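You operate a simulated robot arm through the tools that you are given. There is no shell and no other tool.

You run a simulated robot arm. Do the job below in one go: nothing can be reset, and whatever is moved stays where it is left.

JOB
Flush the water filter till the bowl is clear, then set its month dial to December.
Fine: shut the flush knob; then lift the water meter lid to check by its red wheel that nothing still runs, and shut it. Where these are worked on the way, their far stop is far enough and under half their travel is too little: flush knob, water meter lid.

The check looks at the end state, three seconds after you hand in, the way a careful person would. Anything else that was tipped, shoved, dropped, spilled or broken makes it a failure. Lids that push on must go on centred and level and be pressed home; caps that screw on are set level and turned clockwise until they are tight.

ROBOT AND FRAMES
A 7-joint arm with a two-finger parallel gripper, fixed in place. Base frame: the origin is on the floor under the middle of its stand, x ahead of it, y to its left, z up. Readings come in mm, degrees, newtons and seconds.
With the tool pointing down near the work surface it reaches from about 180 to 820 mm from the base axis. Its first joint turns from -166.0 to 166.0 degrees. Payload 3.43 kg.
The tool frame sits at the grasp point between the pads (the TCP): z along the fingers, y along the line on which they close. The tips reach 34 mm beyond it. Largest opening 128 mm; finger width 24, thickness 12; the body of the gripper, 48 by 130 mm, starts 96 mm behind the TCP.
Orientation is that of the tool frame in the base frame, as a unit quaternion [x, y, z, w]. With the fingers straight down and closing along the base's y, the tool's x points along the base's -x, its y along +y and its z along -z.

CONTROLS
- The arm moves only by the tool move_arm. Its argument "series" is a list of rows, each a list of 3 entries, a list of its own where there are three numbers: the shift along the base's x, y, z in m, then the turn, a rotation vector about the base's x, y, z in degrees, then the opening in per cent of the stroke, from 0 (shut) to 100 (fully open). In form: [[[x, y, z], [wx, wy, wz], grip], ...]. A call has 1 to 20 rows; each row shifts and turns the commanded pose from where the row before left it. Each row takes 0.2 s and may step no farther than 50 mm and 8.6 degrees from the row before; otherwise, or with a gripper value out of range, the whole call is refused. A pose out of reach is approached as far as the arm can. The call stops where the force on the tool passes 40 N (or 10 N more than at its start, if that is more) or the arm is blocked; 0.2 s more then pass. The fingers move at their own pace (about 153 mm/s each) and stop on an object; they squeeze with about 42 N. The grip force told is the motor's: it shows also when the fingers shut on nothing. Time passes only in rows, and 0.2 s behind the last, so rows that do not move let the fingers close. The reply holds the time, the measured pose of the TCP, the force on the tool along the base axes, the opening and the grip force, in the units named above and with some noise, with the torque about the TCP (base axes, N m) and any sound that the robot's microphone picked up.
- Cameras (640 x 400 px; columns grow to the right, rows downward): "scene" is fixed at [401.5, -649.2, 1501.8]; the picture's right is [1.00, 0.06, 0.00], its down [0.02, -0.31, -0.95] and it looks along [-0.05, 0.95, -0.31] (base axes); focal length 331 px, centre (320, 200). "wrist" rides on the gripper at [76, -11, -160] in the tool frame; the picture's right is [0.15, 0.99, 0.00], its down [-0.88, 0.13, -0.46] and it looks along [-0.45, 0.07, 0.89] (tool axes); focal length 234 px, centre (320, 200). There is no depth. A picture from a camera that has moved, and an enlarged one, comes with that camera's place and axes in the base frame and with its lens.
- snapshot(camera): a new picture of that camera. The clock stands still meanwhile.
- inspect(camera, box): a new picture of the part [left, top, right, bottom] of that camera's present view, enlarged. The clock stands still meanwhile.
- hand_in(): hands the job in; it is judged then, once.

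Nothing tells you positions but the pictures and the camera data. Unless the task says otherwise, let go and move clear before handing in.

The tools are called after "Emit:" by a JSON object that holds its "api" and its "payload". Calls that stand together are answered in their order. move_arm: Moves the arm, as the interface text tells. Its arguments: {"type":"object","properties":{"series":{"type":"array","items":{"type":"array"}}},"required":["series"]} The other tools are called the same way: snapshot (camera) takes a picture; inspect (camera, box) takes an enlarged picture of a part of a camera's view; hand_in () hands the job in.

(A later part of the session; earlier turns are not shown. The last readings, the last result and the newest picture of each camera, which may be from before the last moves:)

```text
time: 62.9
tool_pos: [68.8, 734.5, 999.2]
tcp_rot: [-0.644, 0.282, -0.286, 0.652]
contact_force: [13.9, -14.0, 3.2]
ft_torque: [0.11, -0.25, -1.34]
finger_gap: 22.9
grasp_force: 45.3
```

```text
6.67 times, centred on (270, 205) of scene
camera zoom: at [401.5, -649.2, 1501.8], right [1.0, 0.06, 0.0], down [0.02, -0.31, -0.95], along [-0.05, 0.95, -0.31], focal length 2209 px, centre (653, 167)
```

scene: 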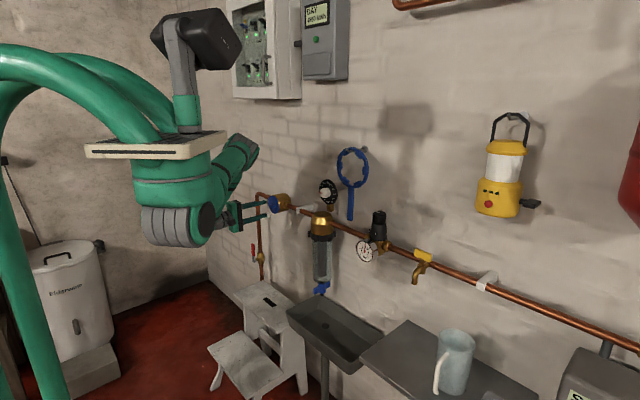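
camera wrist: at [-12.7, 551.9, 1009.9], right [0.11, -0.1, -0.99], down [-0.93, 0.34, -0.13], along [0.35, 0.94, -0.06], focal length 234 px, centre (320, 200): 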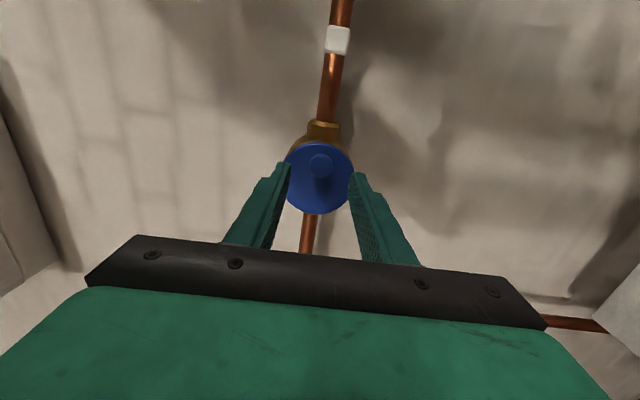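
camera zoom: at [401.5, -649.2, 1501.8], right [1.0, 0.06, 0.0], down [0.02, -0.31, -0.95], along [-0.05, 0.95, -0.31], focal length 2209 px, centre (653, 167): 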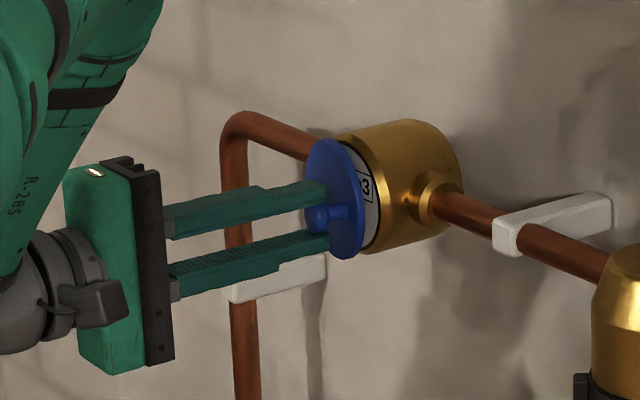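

The hinge is on the left as expected; the lid is lifting and the meter face is showing. I'll continue the swing with a bit of yaw to ease the side load.

Emit:
{"api": "move_arm", "payload": {"series": [[[-0.008, 0, 0], [0, 0, -4], 0], [[-0.0081, 0, 0], [0, 0, -4], 0], [[-0.008, 0.0017, 0], [0, 0, -4], 0], [[-0.008, 0.0017, 0], [0, 0, -4], 0], [[0, 0, 0], [0, 0, 0], 0]]}}

Emit:
{"api": "inspect", "payload": {"camera": "wrist", "box": [240, 90, 400, 220]}}

Emit:
{"api": "inspect", "payload": {"camera": "scene", "box": [230, 175, 310, 235]}}

```text
time: 64.1
tool_pos: [34.9, 740.1, 1000.4]
tcp_rot: [-0.599, 0.369, -0.372, 0.606]
contact_force: [9.8, -0.8, -1.1]
ft_torque: [-0.03, 0.14, -0.92]
finger_gap: 22.7
grasp_force: 45.5
```

```text
3.08 times, centred on (320, 155) of wrist
camera zoom: at [-73.3, 601.1, 1009.8], right [0.07, -0.13, -0.99], down [-0.8, 0.58, -0.13], along [0.59, 0.8, -0.06], focal length 720 px, centre (320, 338)
```

zoom: 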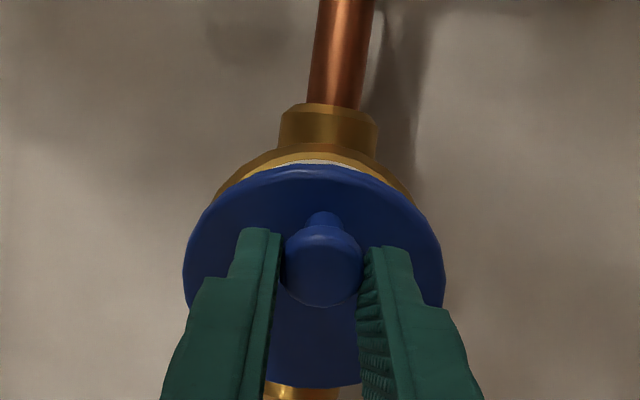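

```text
6.67 times, centred on (270, 205) of scene
camera zoom: at [401.5, -649.2, 1501.8], right [1.0, 0.06, 0.0], down [0.02, -0.31, -0.95], along [-0.05, 0.95, -0.31], focal length 2209 px, centre (653, 167)
```

zoom: 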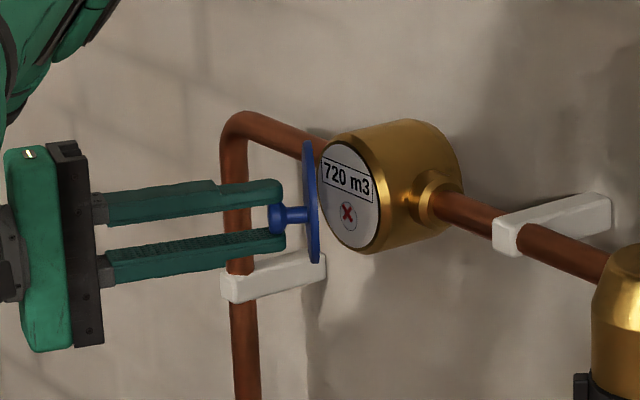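

The lid is about 30° open and the scene view shows the face: "720 m3" and a red wheel. I'll continue the swing further.

Emit:
{"api": "move_arm", "payload": {"series": [[[-0.0069, 0.0028, 0], [0, 0, -3.8], 0], [[-0.0069, 0.0029, 0], [0, 0, -3.8], 0], [[-0.0072, 0.0037, 0], [0, 0, -3], 0], [[-0.0072, 0.0038, 0], [0, 0, -3], 0], [[0, 0, 0], [0, 0, 0], 0]]}}

Emit:
{"api": "inspect", "payload": {"camera": "scene", "box": [230, 175, 310, 235]}}

Emit:
{"api": "snapshot", "payload": {"camera": "wrist"}}

```text
time: 65.3
tool_pos: [8.1, 754.1, 1000.5]
tcp_rot: [-0.551, 0.437, -0.441, 0.557]
contact_force: [14.8, 2.7, 0.3]
ft_torque: [0.03, 0.09, -0.86]
finger_gap: 22.8
grasp_force: 45.5
```

```text
6.67 times, centred on (270, 205) of scene
camera zoom: at [401.5, -649.2, 1501.8], right [1.0, 0.06, 0.0], down [0.02, -0.31, -0.95], along [-0.05, 0.95, -0.31], focal length 2209 px, centre (653, 167)
```

zoom: 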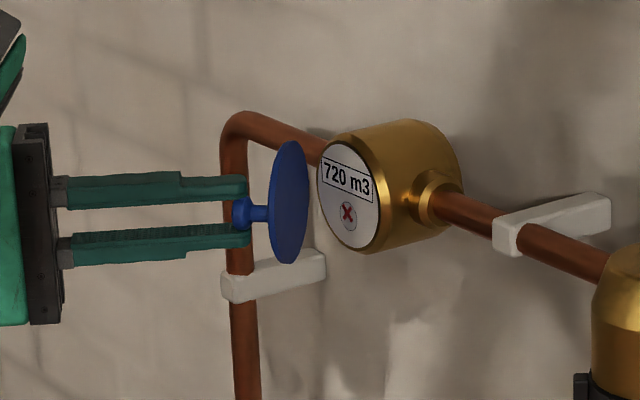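

```text
taken
camera wrist: at [-130.8, 644.0, 1009.8], right [0.04, -0.14, -0.99], down [-0.64, 0.75, -0.13], along [0.76, 0.64, -0.06], focal length 234 px, centre (320, 200)
```

wrist: 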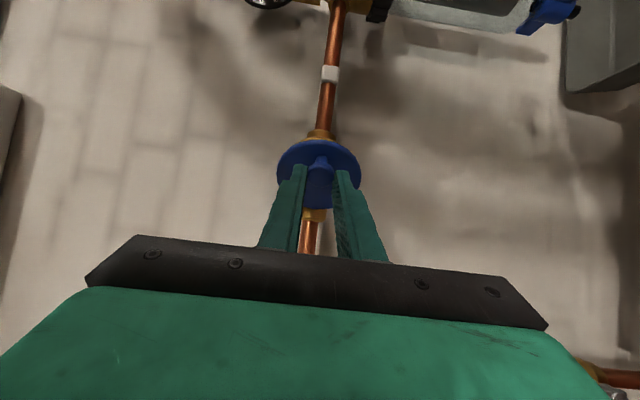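

Emit:
{"api": "move_arm", "payload": {"series": [[[-0.007, 0.0046, 0], [0, 0, -3], 0], [[-0.007, 0.0046, 0], [0, 0, -3], 0], [[-0.0055, 0.0055, 0], [0, 0, -3], 0], [[-0.0056, 0.0056, 0], [0, 0, -3], 0], [[0, 0, 0], [0, 0, 0], 0]]}}

Emit:
{"api": "inspect", "payload": {"camera": "scene", "box": [230, 175, 310, 235]}}

Emit:
{"api": "snapshot", "payload": {"camera": "wrist"}}

```text
time: 65.8
tool_pos: [-0.3, 754.7, 999.9]
tcp_rot: [0.543, -0.454, 0.457, -0.539]
contact_force: [6.9, 13.1, -9.8]
ft_torque: [-0.11, 0.31, 0.33]
finger_gap: 22.7
grasp_force: 44.5
out of reach, approached as far as the arm can: row 2
stopped in row 2: the force on the tool passed its limit at 60 N (the readings are from after the stop); the commanded pose is now the measured one
```

```text
6.67 times, centred on (270, 205) of scene
camera zoom: at [401.5, -649.2, 1501.8], right [1.0, 0.06, 0.0], down [0.02, -0.31, -0.95], along [-0.05, 0.95, -0.31], focal length 2209 px, centre (653, 167)
```

zoom: 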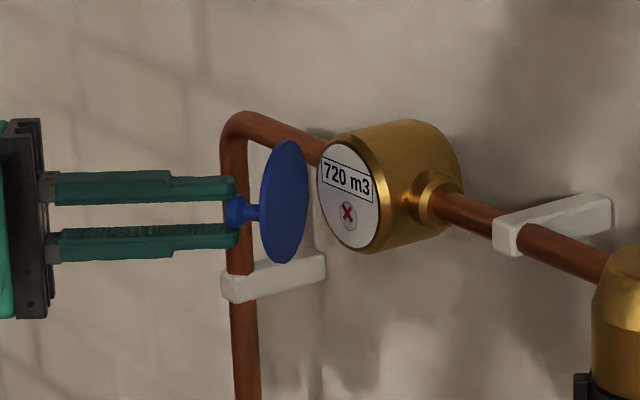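

```text
taken
camera wrist: at [-145.2, 652.4, 1012.5], right [0.02, -0.15, -0.99], down [-0.6, 0.79, -0.13], along [0.8, 0.59, -0.07], focal length 234 px, centre (320, 200)
```

wrist: 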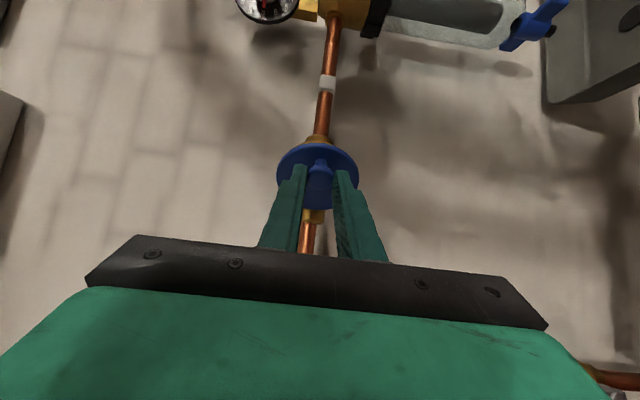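

The arm's reach ends here with the lid at about 55°. I'll release the nub, back off, and push the lid further open from its inner side with closed fingers.

Emit:
{"api": "move_arm", "payload": {"series": [[[0, 0, 0], [0, 0, 0], 40], [[0, 0, 0], [0, 0, 0], 40], [[-0.0164, -0.0154, 0], [0, 0, 0], 40], [[-0.0164, -0.0154, 0], [0, 0, 0], 40], [[0.0137, -0.0146, 0], [0, 0, 8], 40], [[0.0137, -0.0146, 0], [0, 0, 8], 0], [[0.0137, -0.0146, 0], [0, 0, 8], 0], [[0.0137, -0.0146, 0], [0, 0, 8], 0], [[0, 0, 0], [0, 0, 0], 0]]}}

Emit:
{"api": "inspect", "payload": {"camera": "scene", "box": [230, 175, 310, 235]}}

Emit:
{"api": "snapshot", "payload": {"camera": "wrist"}}

```text
time: 67.8
tool_pos: [20.3, 668.1, 999.6]
tcp_rot: [0.646, -0.289, 0.292, -0.644]
contact_force: [0.6, -0.6, -0.4]
ft_torque: [0.01, -0.02, -0.01]
finger_gap: 0.0
grasp_force: 33.3
out of reach, approached as far as the arm can: row 4
```

```text
6.67 times, centred on (270, 205) of scene
camera zoom: at [401.5, -649.2, 1501.8], right [1.0, 0.06, 0.0], down [0.02, -0.31, -0.95], along [-0.05, 0.95, -0.31], focal length 2209 px, centre (653, 167)
```

zoom: 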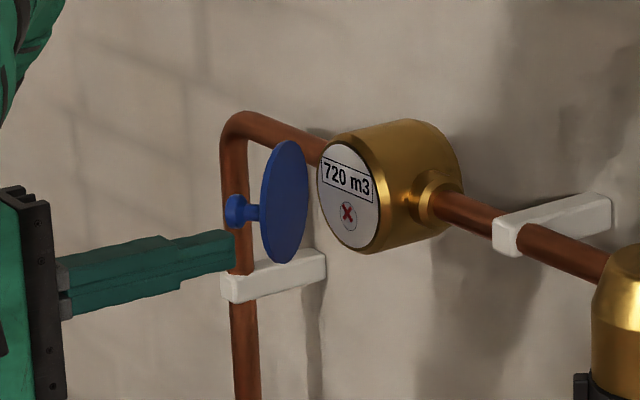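

```text
taken
camera wrist: at [-48.4, 505.3, 1011.9], right [0.1, -0.11, -0.99], down [-0.93, 0.35, -0.13], along [0.37, 0.93, -0.07], focal length 234 px, centre (320, 200)
```

wrist: 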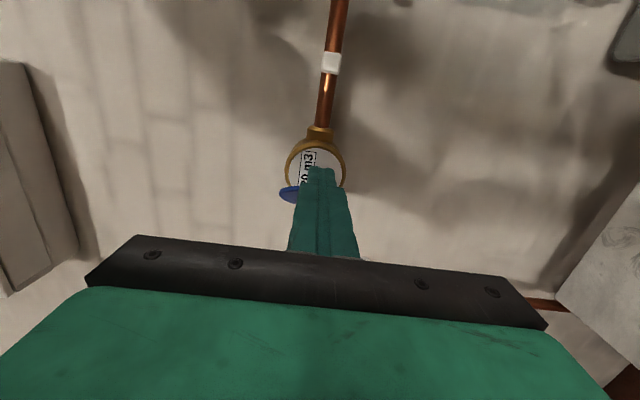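

The lid stays put at about 55°. I'll slip the closed fingers in beside its free edge and push it left.

Emit:
{"api": "move_arm", "payload": {"series": [[[0.025, 0.0236, 0], [0, 0, 0], 0], [[0.025, 0.0236, 0], [0, 0, 0], 0], [[-0.0041, 0.0044, 0], [0, 0, 0], 0], [[-0.0041, 0.0044, 0], [0, 0, 0], 0], [[-0.0041, 0.0044, 0], [0, 0, 0], 0], [[-0.0041, 0.0044, 0], [0, 0, 0], 0], [[-0.0041, 0.0044, 0], [0, 0, 0], 0], [[-0.0041, 0.0044, 0], [0, 0, 0], 0], [[-0.0041, 0.0044, 0], [0, 0, 0], 0], [[0, 0, 0], [0, 0, 0], 0]]}}

Emit:
{"api": "inspect", "payload": {"camera": "scene", "box": [230, 175, 310, 235]}}

Emit:
{"api": "snapshot", "payload": {"camera": "wrist"}}

```text
time: 70.0
tool_pos: [42.1, 746.1, 999.2]
tcp_rot: [0.647, -0.288, 0.291, -0.644]
contact_force: [-6.5, -10.6, -0.4]
ft_torque: [-0.02, 0.01, 0.21]
finger_gap: 0.2
grasp_force: 32.4
```

```text
6.67 times, centred on (270, 205) of scene
camera zoom: at [401.5, -649.2, 1501.8], right [1.0, 0.06, 0.0], down [0.02, -0.31, -0.95], along [-0.05, 0.95, -0.31], focal length 2209 px, centre (653, 167)
```

zoom: 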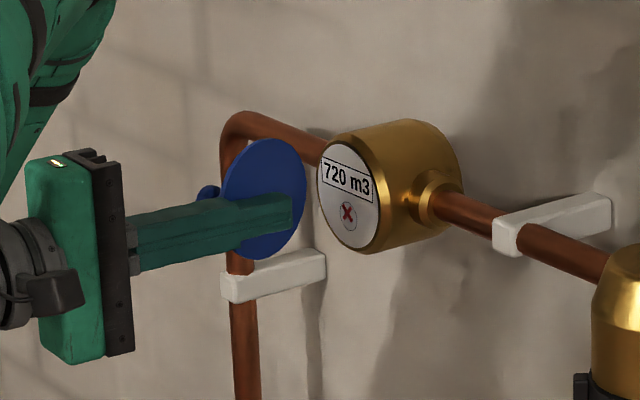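

```text
taken
camera wrist: at [-27.7, 583.3, 1011.9], right [0.1, -0.11, -0.99], down [-0.93, 0.36, -0.13], along [0.37, 0.93, -0.07], focal length 234 px, centre (320, 200)
```

wrist: 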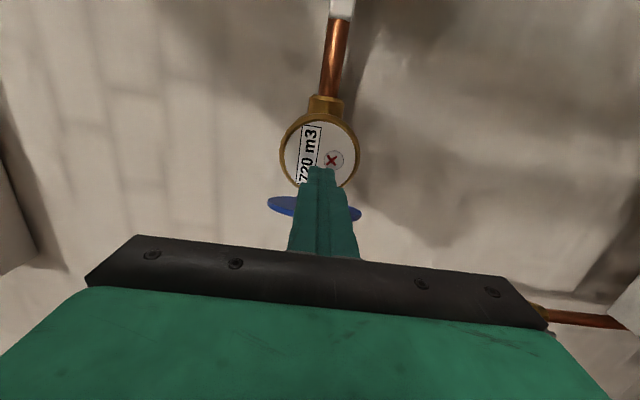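

The lid is around 70–75° open, and the face with the red wheel is visible to the wrist camera too. I'll push on to the far stop.

Emit:
{"api": "move_arm", "payload": {"series": [[[-0.0041, 0.0044, 0], [0, 0, 0], 0], [[-0.0041, 0.0044, 0], [0, 0, 0], 0], [[-0.0041, 0.0044, 0], [0, 0, 0], 0], [[-0.0041, 0.0044, 0], [0, 0, 0], 0], [[-0.0041, 0.0044, 0], [0, 0, 0], 0], [[-0.0041, 0.0044, 0], [0, 0, 0], 0], [[0, 0, 0], [0, 0, 0], 0]]}}

Emit:
{"api": "inspect", "payload": {"camera": "scene", "box": [230, 175, 310, 235]}}

Emit:
{"api": "inspect", "payload": {"camera": "wrist", "box": [240, 90, 400, 230]}}

```text
time: 70.8
tool_pos: [25.3, 756.0, 999.4]
tcp_rot: [0.647, -0.287, 0.289, -0.644]
contact_force: [-13.5, -15.7, 6.0]
ft_torque: [0.0, 0.09, 0.33]
finger_gap: 0.1
grasp_force: 33.3
stopped in row 4: the force on the tool passed its limit at 42 N (the readings are from after the stop); the commanded pose is now the measured one
```

```text
6.67 times, centred on (270, 205) of scene
camera zoom: at [401.5, -649.2, 1501.8], right [1.0, 0.06, 0.0], down [0.02, -0.31, -0.95], along [-0.05, 0.95, -0.31], focal length 2209 px, centre (653, 167)
```

zoom: 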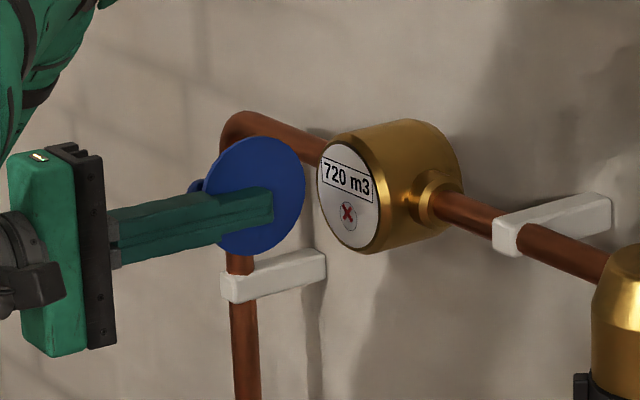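

```text
2.86 times, centred on (320, 160) of wrist
camera zoom: at [-42.5, 594.2, 1012.0], right [0.1, -0.11, -0.99], down [-0.93, 0.35, -0.13], along [0.36, 0.93, -0.07], focal length 669 px, centre (320, 314)
```

zoom: 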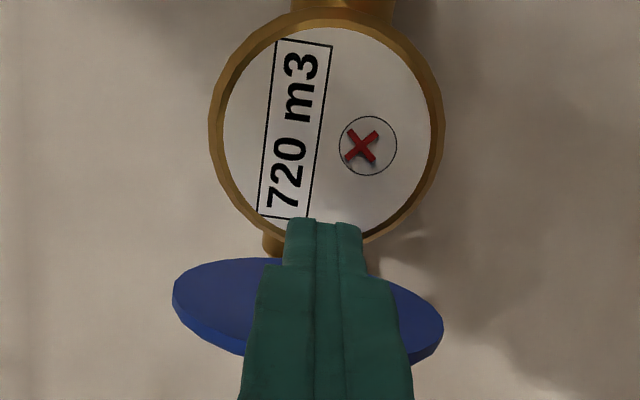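

The wheel and reading are in clear view. I'll back off a touch, compare the wheel over time, and retry the push to confirm this is the lid's stop.

Emit:
{"api": "move_arm", "payload": {"series": [[[0.0034, -0.0036, 0], [0, 0, 0], 0], [[0, 0, 0], [0, 0, 0], 0], [[0, 0, 0], [0, 0, 0], 0], [[0, 0, 0], [0, 0, 0], 0], [[0, 0, 0], [0, 0, 0], 0]]}}

Emit:
{"api": "inspect", "payload": {"camera": "wrist", "box": [240, 90, 400, 230]}}

Emit:
{"api": "move_arm", "payload": {"series": [[[-0.0027, 0.0029, 0], [0, 0, 0], 0], [[-0.0027, 0.0029, 0], [0, 0, 0], 0], [[-0.0027, 0.0029, 0], [0, 0, 0], 0], [[-0.0027, 0.0029, 0], [0, 0, 0], 0]]}}

Emit:
{"api": "inspect", "payload": {"camera": "wrist", "box": [240, 90, 400, 230]}}

Emit:
{"api": "inspect", "payload": {"camera": "scene", "box": [230, 175, 310, 235]}}

```text
time: 72.0
tool_pos: [29.4, 754.9, 999.1]
tcp_rot: [0.647, -0.286, 0.289, -0.645]
contact_force: [-16.8, -20.9, 5.9]
ft_torque: [0.08, 0.03, 0.34]
finger_gap: 0.4
grasp_force: 32.6
```

```text
2.86 times, centred on (320, 160) of wrist
camera zoom: at [-38.8, 591.2, 1011.6], right [0.1, -0.11, -0.99], down [-0.93, 0.35, -0.13], along [0.36, 0.93, -0.07], focal length 669 px, centre (320, 314)
```

zoom: 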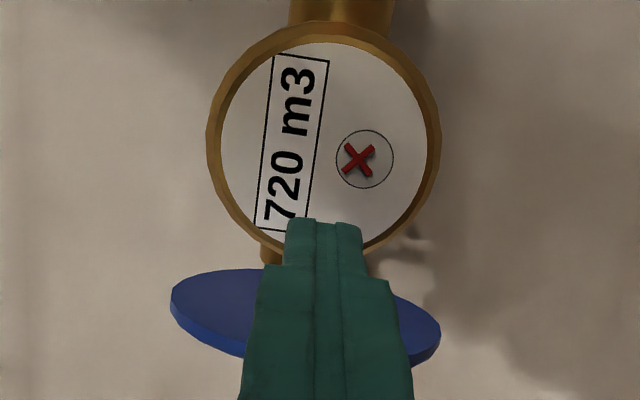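

```text
time: 72.4
tool_pos: [28.1, 754.5, 998.2]
tcp_rot: [0.647, -0.287, 0.29, -0.644]
contact_force: [-10.2, -14.3, 7.2]
ft_torque: [0.06, 0.05, 0.24]
finger_gap: 0.0
grasp_force: 33.4
stopped in row 1: the force on the tool passed its limit at 41 N (the readings are from after the stop); the commanded pose is now the measured one
```

```text
2.86 times, centred on (320, 160) of wrist
camera zoom: at [-39.9, 591.7, 1011.6], right [0.1, -0.12, -0.99], down [-0.93, 0.35, -0.13], along [0.36, 0.93, -0.07], focal length 669 px, centre (320, 314)
```

zoom: 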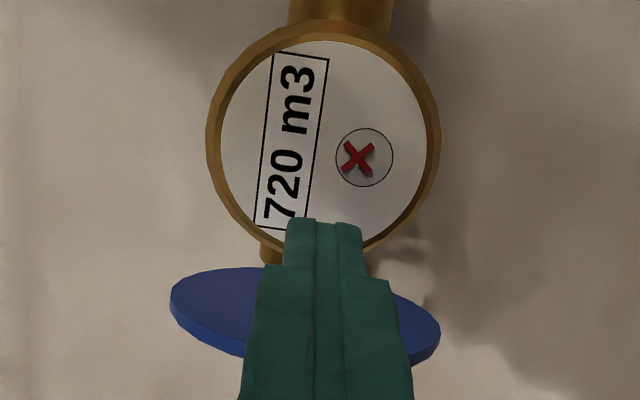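

```text
6.67 times, centred on (270, 205) of scene
camera zoom: at [401.5, -649.2, 1501.8], right [1.0, 0.06, 0.0], down [0.02, -0.31, -0.95], along [-0.05, 0.95, -0.31], focal length 2209 px, centre (653, 167)
```

zoom: 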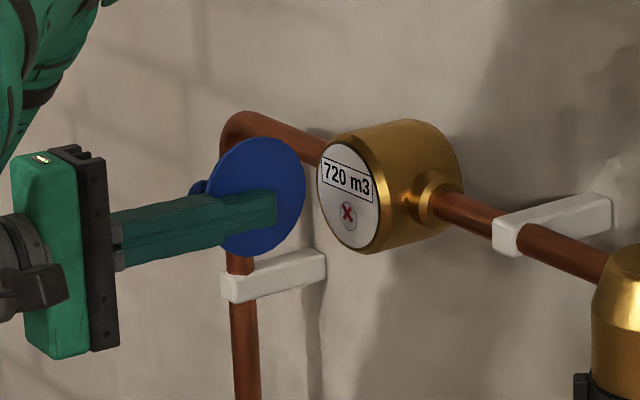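

The red wheel's position is unchanged over time, so nothing runs. A steady push-back force puzzles me, so I'll look at the whole arm before going on.

Emit:
{"api": "snapshot", "payload": {"camera": "scene"}}

Emit:
{"api": "inspect", "payload": {"camera": "scene", "box": [245, 185, 285, 215]}}

Emit:
{"api": "inspect", "payload": {"camera": "wrist", "box": [270, 150, 370, 230]}}

```text
taken
```

scene: 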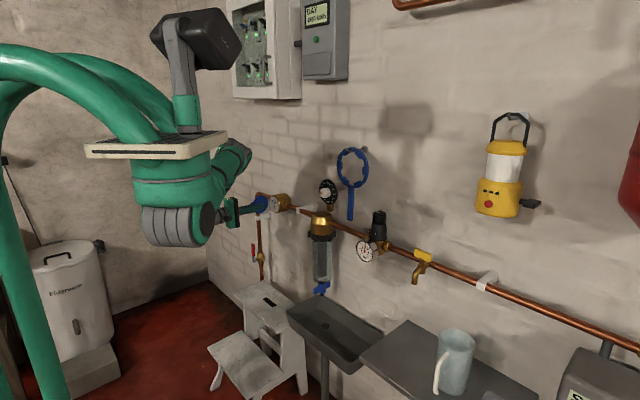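

```text
13.33 times, centred on (265, 200) of scene
camera zoom: at [401.5, -649.2, 1501.8], right [1.0, 0.06, 0.0], down [0.02, -0.31, -0.95], along [-0.05, 0.95, -0.31], focal length 4418 px, centre (1053, 200)
```

zoom: 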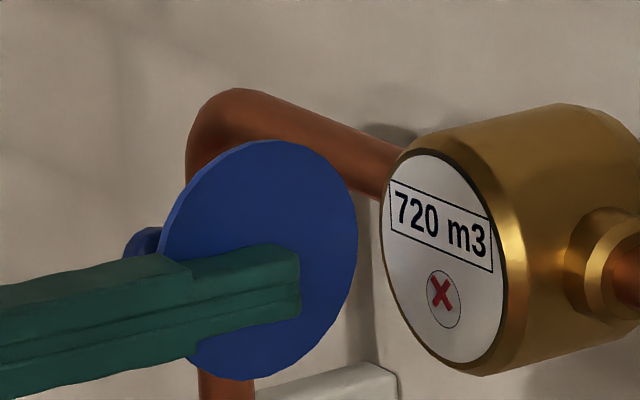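

```text
5.00 times, centred on (320, 190) of wrist
camera zoom: at [-39.9, 591.7, 1011.6], right [0.1, -0.12, -0.99], down [-0.93, 0.35, -0.13], along [0.36, 0.93, -0.07], focal length 1171 px, centre (320, 250)
```

zoom: 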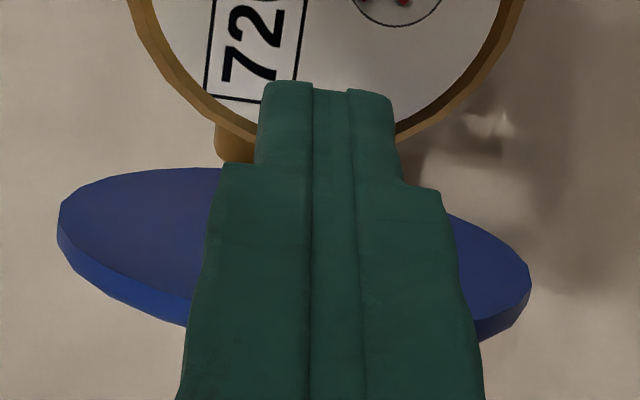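

Emit:
{"api": "move_arm", "payload": {"series": [[[0.0055, -0.0058, 0], [0, 0, 0], 0], [[0.0055, -0.0058, 0], [0, 0, 0], 0], [[0, 0, 0], [0, 0, 0], 0]]}}

Emit:
{"api": "inspect", "payload": {"camera": "wrist", "box": [240, 90, 400, 230]}}

Emit:
{"api": "inspect", "payload": {"camera": "scene", "box": [245, 185, 285, 215]}}

```text
time: 73.2
tool_pos: [41.4, 743.1, 998.8]
tcp_rot: [0.647, -0.288, 0.29, -0.643]
contact_force: [0.5, 0.2, -0.8]
ft_torque: [0.02, 0.0, 0.05]
finger_gap: 0.0
grasp_force: 33.0
```

```text
2.86 times, centred on (320, 160) of wrist
camera zoom: at [-27.4, 580.8, 1011.0], right [0.1, -0.12, -0.99], down [-0.93, 0.35, -0.13], along [0.36, 0.93, -0.07], focal length 669 px, centre (320, 314)
```

zoom: 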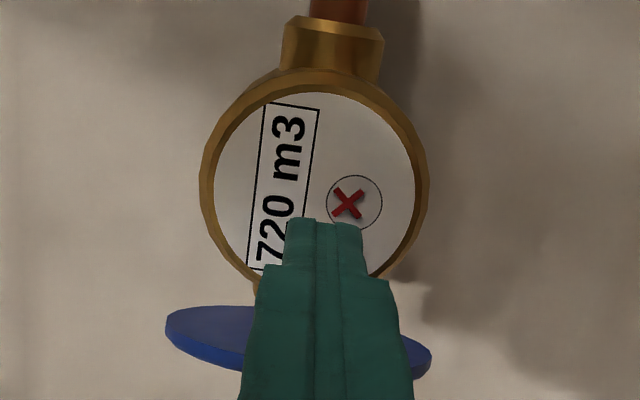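

```text
13.33 times, centred on (265, 200) of scene
camera zoom: at [401.5, -649.2, 1501.8], right [1.0, 0.06, 0.0], down [0.02, -0.31, -0.95], along [-0.05, 0.95, -0.31], focal length 4418 px, centre (1053, 200)
```

zoom: 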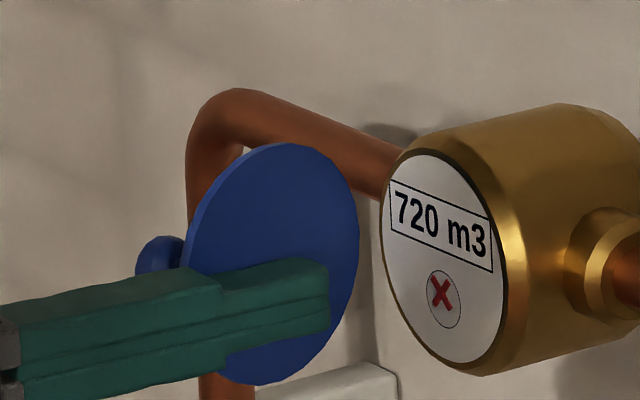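

The lid sits at its soft stop (about 70°), well past half, and the wheel is still. Now to shut it. I'll come out, drop below nub height, move to the lid's outer side, and sweep it closed.

Emit:
{"api": "move_arm", "payload": {"series": [[[0.0082, -0.0087, 0], [0, 0, 0], 0], [[-0.0252, -0.0236, -0.01], [0, 0, 0], 0], [[-0.0252, -0.0236, -0.014], [0, 0, 0], 0], [[-0.0202, 0.0215, -0.013], [0, 0, 0], 0], [[-0.0202, 0.0215, 0], [0, 0, 0], 0], [[0, 0, 0], [0, 0, 0], 0]]}}

Emit:
{"api": "snapshot", "payload": {"camera": "wrist"}}

Emit:
{"api": "inspect", "payload": {"camera": "scene", "box": [220, 175, 300, 235]}}

```text
time: 74.6
tool_pos: [-42.6, 730.6, 961.7]
tcp_rot: [0.648, -0.287, 0.289, -0.643]
contact_force: [0.5, 0.2, 0.4]
ft_torque: [0.01, 0.01, 0.01]
finger_gap: 0.1
grasp_force: 33.3
```

```text
taken
camera wrist: at [-111.1, 567.9, 973.9], right [0.1, -0.12, -0.99], down [-0.93, 0.35, -0.13], along [0.36, 0.93, -0.07], focal length 234 px, centre (320, 200)
```

wrist: 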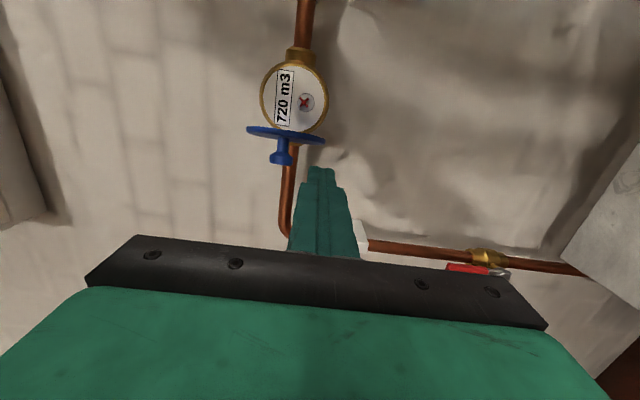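

```text
6.67 times, centred on (260, 205) of scene
camera zoom: at [401.5, -649.2, 1501.8], right [1.0, 0.06, 0.0], down [0.02, -0.31, -0.95], along [-0.05, 0.95, -0.31], focal length 2209 px, centre (720, 167)
```

zoom: 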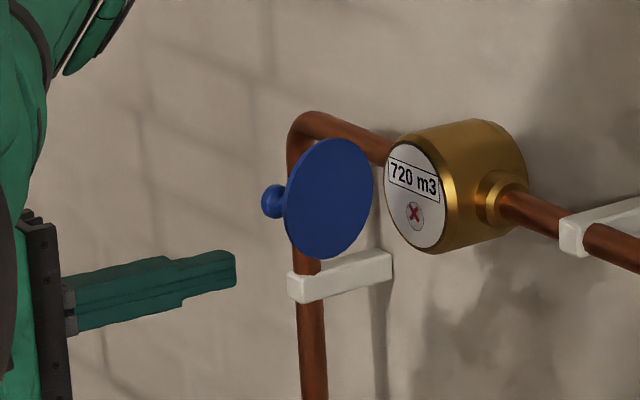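

Emit:
{"api": "move_arm", "payload": {"series": [[[0.0192, 0.018, 0], [0, 0, 0], 0], [[0.0192, 0.018, 0], [0, 0, 0], 0], [[0, 0, 0], [0, 0, 0], 0]]}}

Emit:
{"api": "snapshot", "payload": {"camera": "wrist"}}

Emit:
{"api": "inspect", "payload": {"camera": "scene", "box": [220, 175, 300, 235]}}

```text
time: 75.4
tool_pos: [-2.5, 768.1, 961.9]
tcp_rot: [0.648, -0.287, 0.289, -0.643]
contact_force: [0.5, 0.0, 0.2]
ft_torque: [0.01, 0.01, 0.0]
finger_gap: 0.1
grasp_force: 33.1
```

```text
taken
camera wrist: at [-72.3, 604.2, 974.2], right [0.1, -0.12, -0.99], down [-0.93, 0.35, -0.13], along [0.36, 0.93, -0.07], focal length 234 px, centre (320, 200)
```

wrist: 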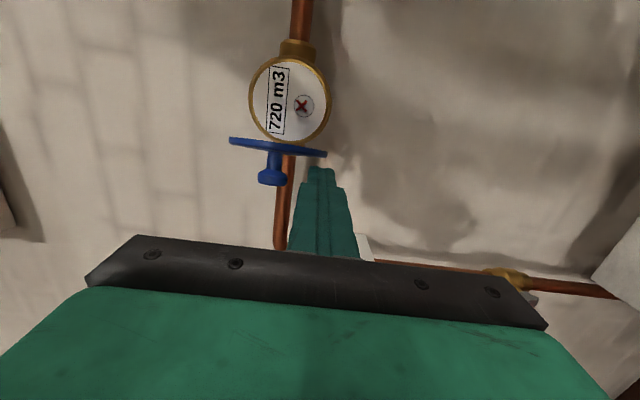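

```text
6.67 times, centred on (260, 205) of scene
camera zoom: at [401.5, -649.2, 1501.8], right [1.0, 0.06, 0.0], down [0.02, -0.31, -0.95], along [-0.05, 0.95, -0.31], focal length 2209 px, centre (720, 167)
```

zoom: 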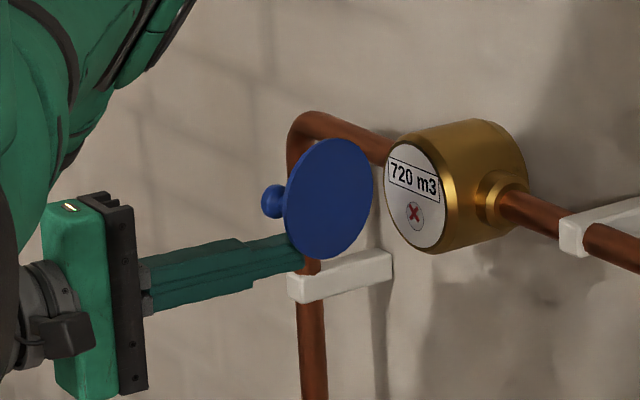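

The fingers are on the lid's outer side, below the nub. Sweeping it closed in steps.

Emit:
{"api": "move_arm", "payload": {"series": [[[0.0066, -0.005, 0], [0, 0, 0], 0], [[0.0066, -0.005, 0], [0, 0, 0], 0], [[0.0109, -0.0032, 0], [0, 0, 0], 0], [[0.0113, -0.0012, 0], [0, 0, 0], 0], [[0.0113, 0.0008, 0], [0, 0, 0], 0], [[0, 0, 0], [0, 0, 0], 0]]}}

Emit:
{"api": "snapshot", "payload": {"camera": "wrist"}}

Emit:
{"api": "inspect", "payload": {"camera": "scene", "box": [220, 175, 300, 235]}}

```text
time: 76.8
tool_pos: [39.6, 753.7, 962.1]
tcp_rot: [0.648, -0.287, 0.289, -0.643]
contact_force: [0.5, 0.7, 0.1]
ft_torque: [0.03, 0.0, 0.08]
finger_gap: 0.1
grasp_force: 33.1
```

```text
taken
camera wrist: at [-28.1, 590.6, 974.0], right [0.1, -0.12, -0.99], down [-0.93, 0.35, -0.13], along [0.36, 0.93, -0.07], focal length 234 px, centre (320, 200)
```

wrist: 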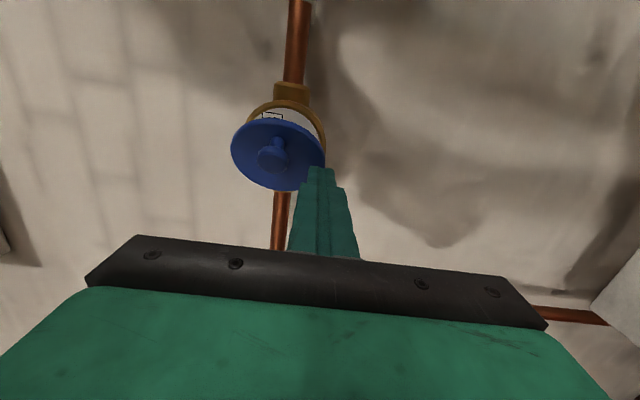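

```text
6.67 times, centred on (260, 205) of scene
camera zoom: at [401.5, -649.2, 1501.8], right [1.0, 0.06, 0.0], down [0.02, -0.31, -0.95], along [-0.05, 0.95, -0.31], focal length 2209 px, centre (720, 167)
```

zoom: 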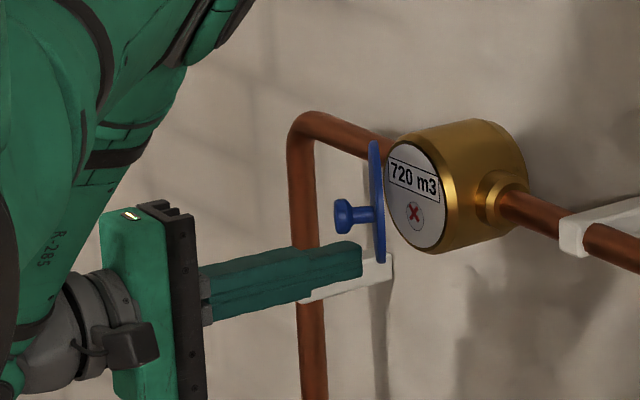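

Emit:
{"api": "move_arm", "payload": {"series": [[[0.011, 0.0027, 0], [0, 0, 0], 0], [[0.0103, 0.0046, 0], [0, 0, 0], 0], [[0.0095, 0.0063, 0], [0, 0, 0], 0], [[0, 0, 0], [0, 0, 0], 0]]}}

Emit:
{"api": "snapshot", "payload": {"camera": "wrist"}}

Emit:
{"api": "inspect", "payload": {"camera": "scene", "box": [220, 175, 300, 235]}}

```text
time: 77.8
tool_pos: [72.1, 766.4, 960.3]
tcp_rot: [0.648, -0.288, 0.29, -0.643]
contact_force: [-5.6, -11.4, 3.1]
ft_torque: [0.13, -0.1, -0.05]
finger_gap: 0.0
grasp_force: 32.4
```

```text
taken
camera wrist: at [4.0, 603.6, 974.2], right [0.1, -0.12, -0.99], down [-0.93, 0.35, -0.13], along [0.36, 0.93, -0.07], focal length 234 px, centre (320, 200)
```

wrist: 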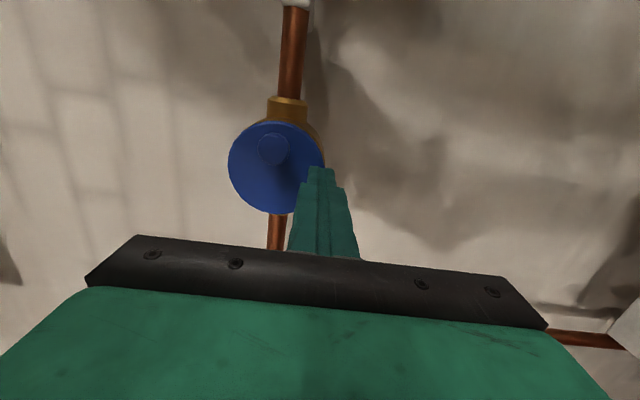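

```text
6.67 times, centred on (260, 205) of scene
camera zoom: at [401.5, -649.2, 1501.8], right [1.0, 0.06, 0.0], down [0.02, -0.31, -0.95], along [-0.05, 0.95, -0.31], focal length 2209 px, centre (720, 167)
```

zoom: 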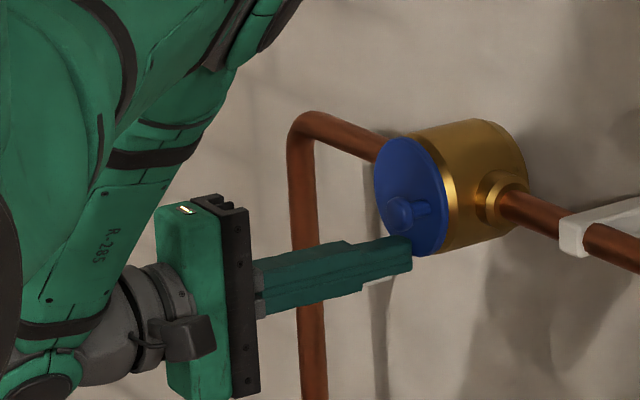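

The lid looks flush. A small extra press, then I'll back away and check.

Emit:
{"api": "move_arm", "payload": {"series": [[[0.0022, 0.002, 0], [0, 0, 0], 0], [[0.0015, 0.0014, 0], [0, 0, 0], 0], [[0, 0, 0], [0, 0, 0], 0], [[-0.02, -0.0188, 0], [0, 0, 0], 0], [[-0.0364, -0.0342, 0], [0, 0, 0], 0], [[0, 0, 0], [0, 0, 0], 0]]}}

Emit:
{"api": "snapshot", "payload": {"camera": "wrist"}}

Emit:
{"api": "inspect", "payload": {"camera": "scene", "box": [245, 175, 325, 235]}}

```text
time: 78.3
tool_pos: [72.5, 766.1, 961.1]
tcp_rot: [0.649, -0.288, 0.29, -0.642]
contact_force: [-7.1, -20.0, 8.1]
ft_torque: [0.42, -0.19, -0.12]
finger_gap: 0.2
grasp_force: 33.1
stopped in row 2: the force on the tool passed its limit at 44 N (the readings are from after the stop); the commanded pose is now the measured one
```

```text
taken
camera wrist: at [4.0, 603.9, 974.1], right [0.1, -0.12, -0.99], down [-0.93, 0.35, -0.13], along [0.36, 0.93, -0.07], focal length 234 px, centre (320, 200)
```

wrist: 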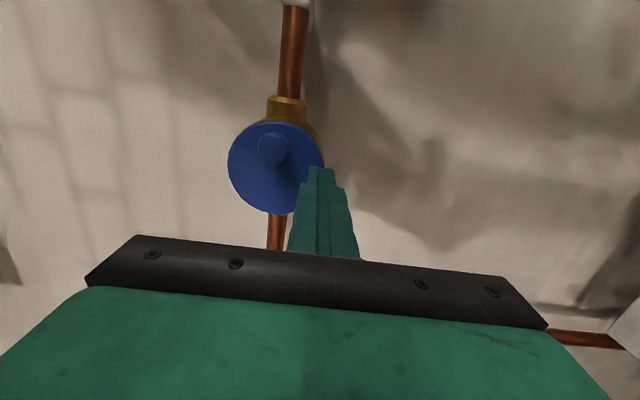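

```text
6.67 times, centred on (285, 205) of scene
camera zoom: at [401.5, -649.2, 1501.8], right [1.0, 0.06, 0.0], down [0.02, -0.31, -0.95], along [-0.05, 0.95, -0.31], focal length 2209 px, centre (553, 167)
```

zoom: 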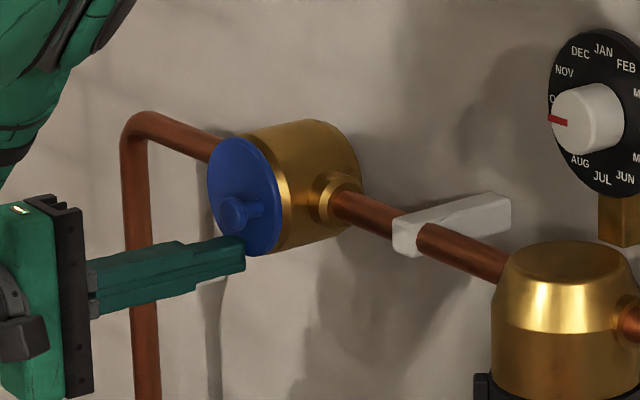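

The lid pressed home against the body. I'll back away straight out and confirm that it stays shut.

Emit:
{"api": "move_arm", "payload": {"series": [[[-0.015, -0.0141, 0], [0, 0, 0], 0], [[-0.0255, -0.024, 0], [0, 0, 0], 0], [[-0.0255, -0.024, 0], [0, 0, 0], 0], [[0, 0, 0], [0, 0, 0], 0]]}}

Emit:
{"api": "inspect", "payload": {"camera": "wrist", "box": [220, 70, 380, 200]}}

Emit:
{"api": "inspect", "payload": {"camera": "scene", "box": [245, 175, 325, 235]}}

```text
time: 79.3
tool_pos: [6.5, 704.2, 960.5]
tcp_rot: [0.649, -0.287, 0.29, -0.642]
contact_force: [-0.5, 0.5, -0.1]
ft_torque: [0.02, -0.01, 0.02]
finger_gap: 0.0
grasp_force: 33.3
```

```text
3.08 times, centred on (300, 135) of wrist
camera zoom: at [-61.3, 542.1, 973.7], right [0.1, -0.12, -0.99], down [-0.93, 0.35, -0.13], along [0.36, 0.93, -0.08], focal length 720 px, centre (382, 400)
```

zoom: 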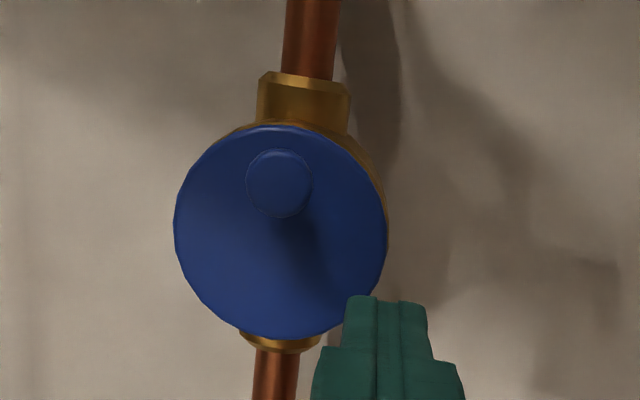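

```text
6.67 times, centred on (285, 205) of scene
camera zoom: at [401.5, -649.2, 1501.8], right [1.0, 0.06, 0.0], down [0.02, -0.31, -0.95], along [-0.05, 0.95, -0.31], focal length 2209 px, centre (553, 167)
```

zoom: 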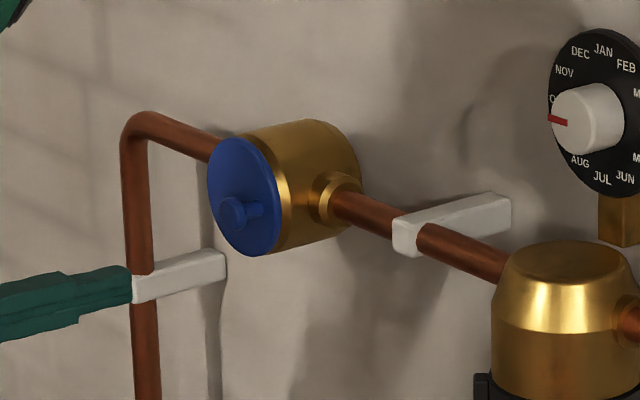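

The lid is shut flat. Last is the month dial: I'll raise the tool and move right to face its knob, keeping the fingers closing vertically, which clears the pointer at 9 o'clock.

Emit:
{"api": "move_arm", "payload": {"series": [[[0, 0, 0.039], [0, 0, 0], 0], [[0, 0, 0.039], [0, 0, 0], 0], [[0, 0, 0.039], [0, 0, 0], 0], [[0, 0, 0.0385], [0, 0, 0], 0], [[0.0339, -0.0191, 0], [0, 0, 0], 0], [[0.0339, -0.0191, 0], [0, 0, 0], 0], [[0.0339, -0.0191, 0], [0, 0, 0], 0], [[0.0339, -0.0191, 0], [0, 0, 0], 0], [[0, 0, 0], [0, 0, 0], 45]]}}

Emit:
{"api": "snapshot", "payload": {"camera": "wrist"}}

Emit:
{"api": "snapshot", "payload": {"camera": "scene"}}

```text
time: 81.3
tool_pos: [142.9, 626.0, 1099.5]
tcp_rot: [0.658, -0.285, 0.29, -0.634]
contact_force: [0.4, 0.6, -2.0]
ft_torque: [0.19, -0.17, 0.02]
finger_gap: 57.5
grasp_force: 0.1
```

```text
taken
camera wrist: at [74.4, 463.0, 1117.1], right [0.09, -0.14, -0.99], down [-0.93, 0.34, -0.14], along [0.36, 0.93, -0.1], focal length 234 px, centre (320, 200)
```

wrist: 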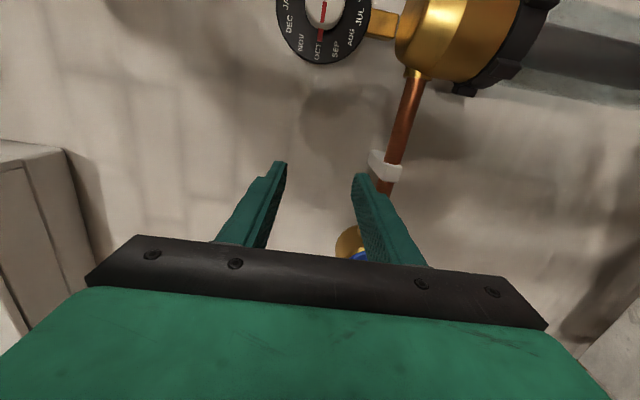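

```text
taken
```

scene: 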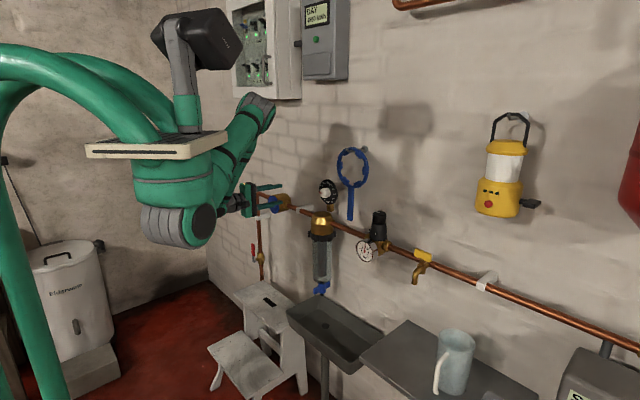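

Emit:
{"api": "move_arm", "payload": {"series": [[[0.0336, -0.0186, 0.004], [0, 0, 0], 45], [[0.0336, -0.0186, 0.004], [0, 0, 0], 45], [[0.0336, -0.0186, 0.004], [0, 0, 0], 45], [[0.0336, -0.0186, 0.004], [0, 0, 0], 45], [[0, 0, 0], [0, 0, 0], 45], [[0, 0, 0], [0, 0, 0], 45]]}}

Emit:
{"api": "snapshot", "payload": {"camera": "wrist"}}

Emit:
{"api": "snapshot", "payload": {"camera": "scene"}}

```text
time: 82.7
tool_pos: [274.9, 549.9, 1109.6]
tcp_rot: [0.661, -0.291, 0.285, -0.629]
contact_force: [0.3, 0.3, -0.9]
ft_torque: [0.01, 0.0, -0.03]
finger_gap: 57.7
grasp_force: 0.0
```

```text
taken
camera wrist: at [206.3, 388.2, 1129.8], right [0.07, -0.15, -0.99], down [-0.93, 0.35, -0.12], along [0.36, 0.93, -0.11], focal length 234 px, centre (320, 200)
```

wrist: 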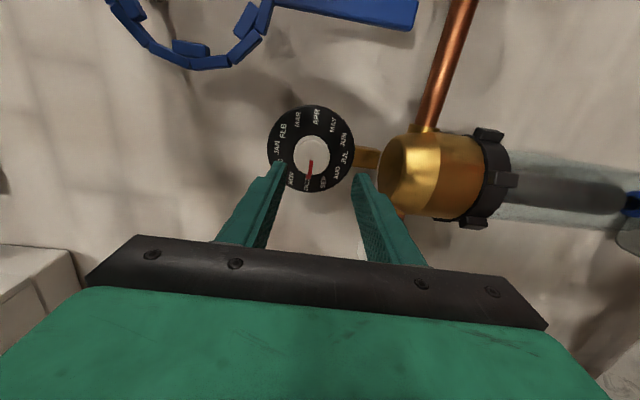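

```text
taken
```

scene: 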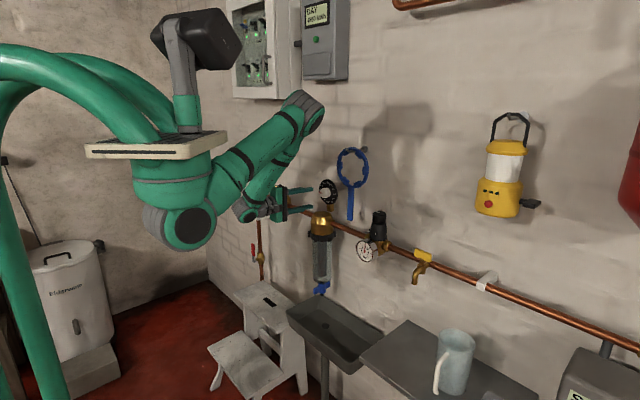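

Emit:
{"api": "inspect", "payload": {"camera": "wrist", "box": [250, 90, 390, 200]}}

Emit:
{"api": "inspect", "payload": {"camera": "scene", "box": [280, 165, 360, 225]}}

```text
3.64 times, centred on (320, 145) of wrist
camera zoom: at [206.3, 388.2, 1129.8], right [0.07, -0.15, -0.99], down [-0.93, 0.35, -0.12], along [0.36, 0.93, -0.11], focal length 852 px, centre (320, 400)
```

zoom: 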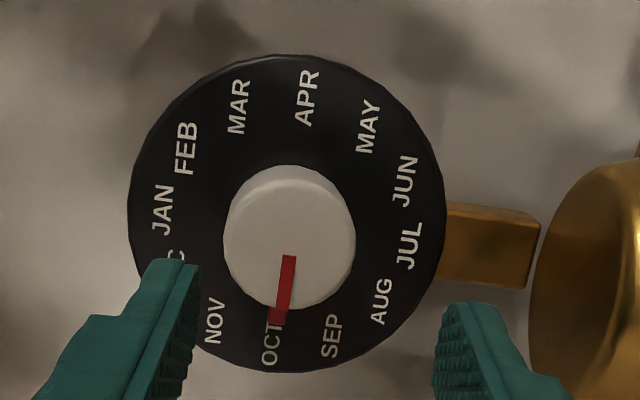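

```text
6.67 times, centred on (320, 195) of scene
camera zoom: at [401.5, -649.2, 1501.8], right [1.0, 0.06, 0.0], down [0.02, -0.31, -0.95], along [-0.05, 0.95, -0.31], focal length 2209 px, centre (320, 233)
```

zoom: 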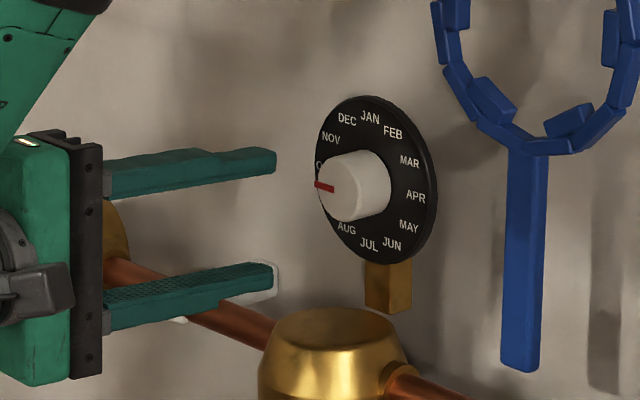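

The dial axis is at about l = 210.5, z = 1117.5, with the knob face 28 mm proud of the disc. I'll trim the height and level before going in.

Emit:
{"api": "move_arm", "payload": {"series": [[[0.0014, -0.0015, 0.008], [1.7, -1.8, 1.3], 45], [[0, 0, 0], [0, 0, 0], 45], [[0, 0, 0], [0, 0, 0], 45]]}}

```text
time: 83.5
tool_pos: [277.3, 550.5, 1118.1]
tcp_rot: [0.65, -0.28, 0.283, -0.647]
contact_force: [0.2, 0.7, 0.2]
ft_torque: [0.01, 0.0, 0.0]
finger_gap: 57.6
grasp_force: 0.0
```

Emit:
{"api": "move_arm", "payload": {"series": [[[0.0177, 0.0164, -0.0002], [0, 0, 0], 45], [[0.0177, 0.0164, -0.0002], [0, 0, 0], 45], [[0.0177, 0.0164, -0.0002], [0, 0, 0], 45], [[0, 0, 0], [0, 0, 0], 45]]}}

Emit:
{"api": "inspect", "payload": {"camera": "wrist", "box": [250, 110, 390, 220]}}

Emit:
{"api": "inspect", "payload": {"camera": "scene", "box": [280, 165, 360, 225]}}

```text
time: 84.5
tool_pos: [327.6, 600.5, 1115.3]
tcp_rot: [0.651, -0.279, 0.282, -0.648]
contact_force: [0.8, 0.7, -0.6]
ft_torque: [0.01, -0.03, -0.02]
finger_gap: 57.6
grasp_force: 0.0
```

```text
3.64 times, centred on (320, 165) of wrist
camera zoom: at [263.9, 435.7, 1128.0], right [0.1, -0.11, -0.99], down [-0.93, 0.33, -0.14], along [0.34, 0.94, -0.07], focal length 852 px, centre (320, 327)
```

zoom: 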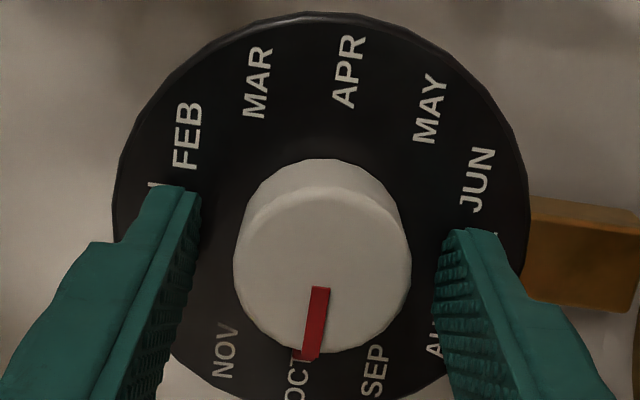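

```text
6.67 times, centred on (320, 195) of scene
camera zoom: at [401.5, -649.2, 1501.8], right [1.0, 0.06, 0.0], down [0.02, -0.31, -0.95], along [-0.05, 0.95, -0.31], focal length 2209 px, centre (320, 233)
```

zoom: 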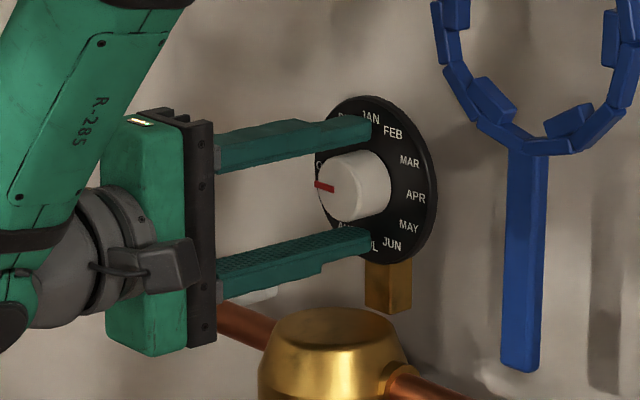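

Fingers straddle the knob cleanly. Small sideways trim, then close on it.

Emit:
{"api": "move_arm", "payload": {"series": [[[0.0021, -0.0022, 0.001], [0, 0, 0], 45], [[0, 0, 0], [0, 0, 0], 0], [[0, 0, 0], [0, 0, 0], 0]]}}

Emit:
{"api": "inspect", "payload": {"camera": "wrist", "box": [250, 110, 390, 220]}}

```text
time: 85.3
tool_pos: [330.3, 596.8, 1114.9]
tcp_rot: [0.652, -0.279, 0.281, -0.647]
contact_force: [-8.1, 1.2, -7.7]
ft_torque: [0.21, -0.22, 0.52]
finger_gap: 39.2
grasp_force: 44.8
```

```text
3.64 times, centred on (320, 165) of wrist
camera zoom: at [265.8, 432.9, 1128.3], right [0.1, -0.11, -0.99], down [-0.94, 0.33, -0.13], along [0.34, 0.94, -0.07], focal length 852 px, centre (320, 327)
```

zoom: 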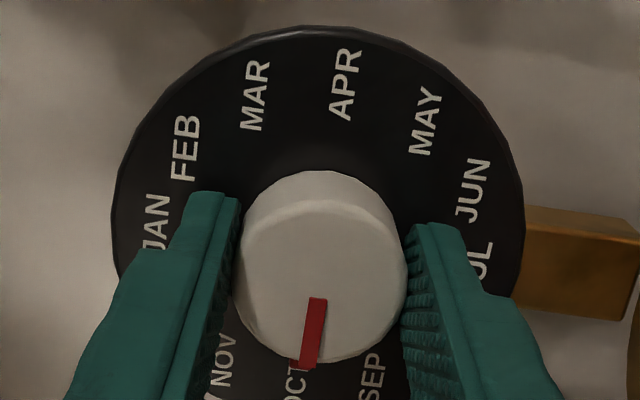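

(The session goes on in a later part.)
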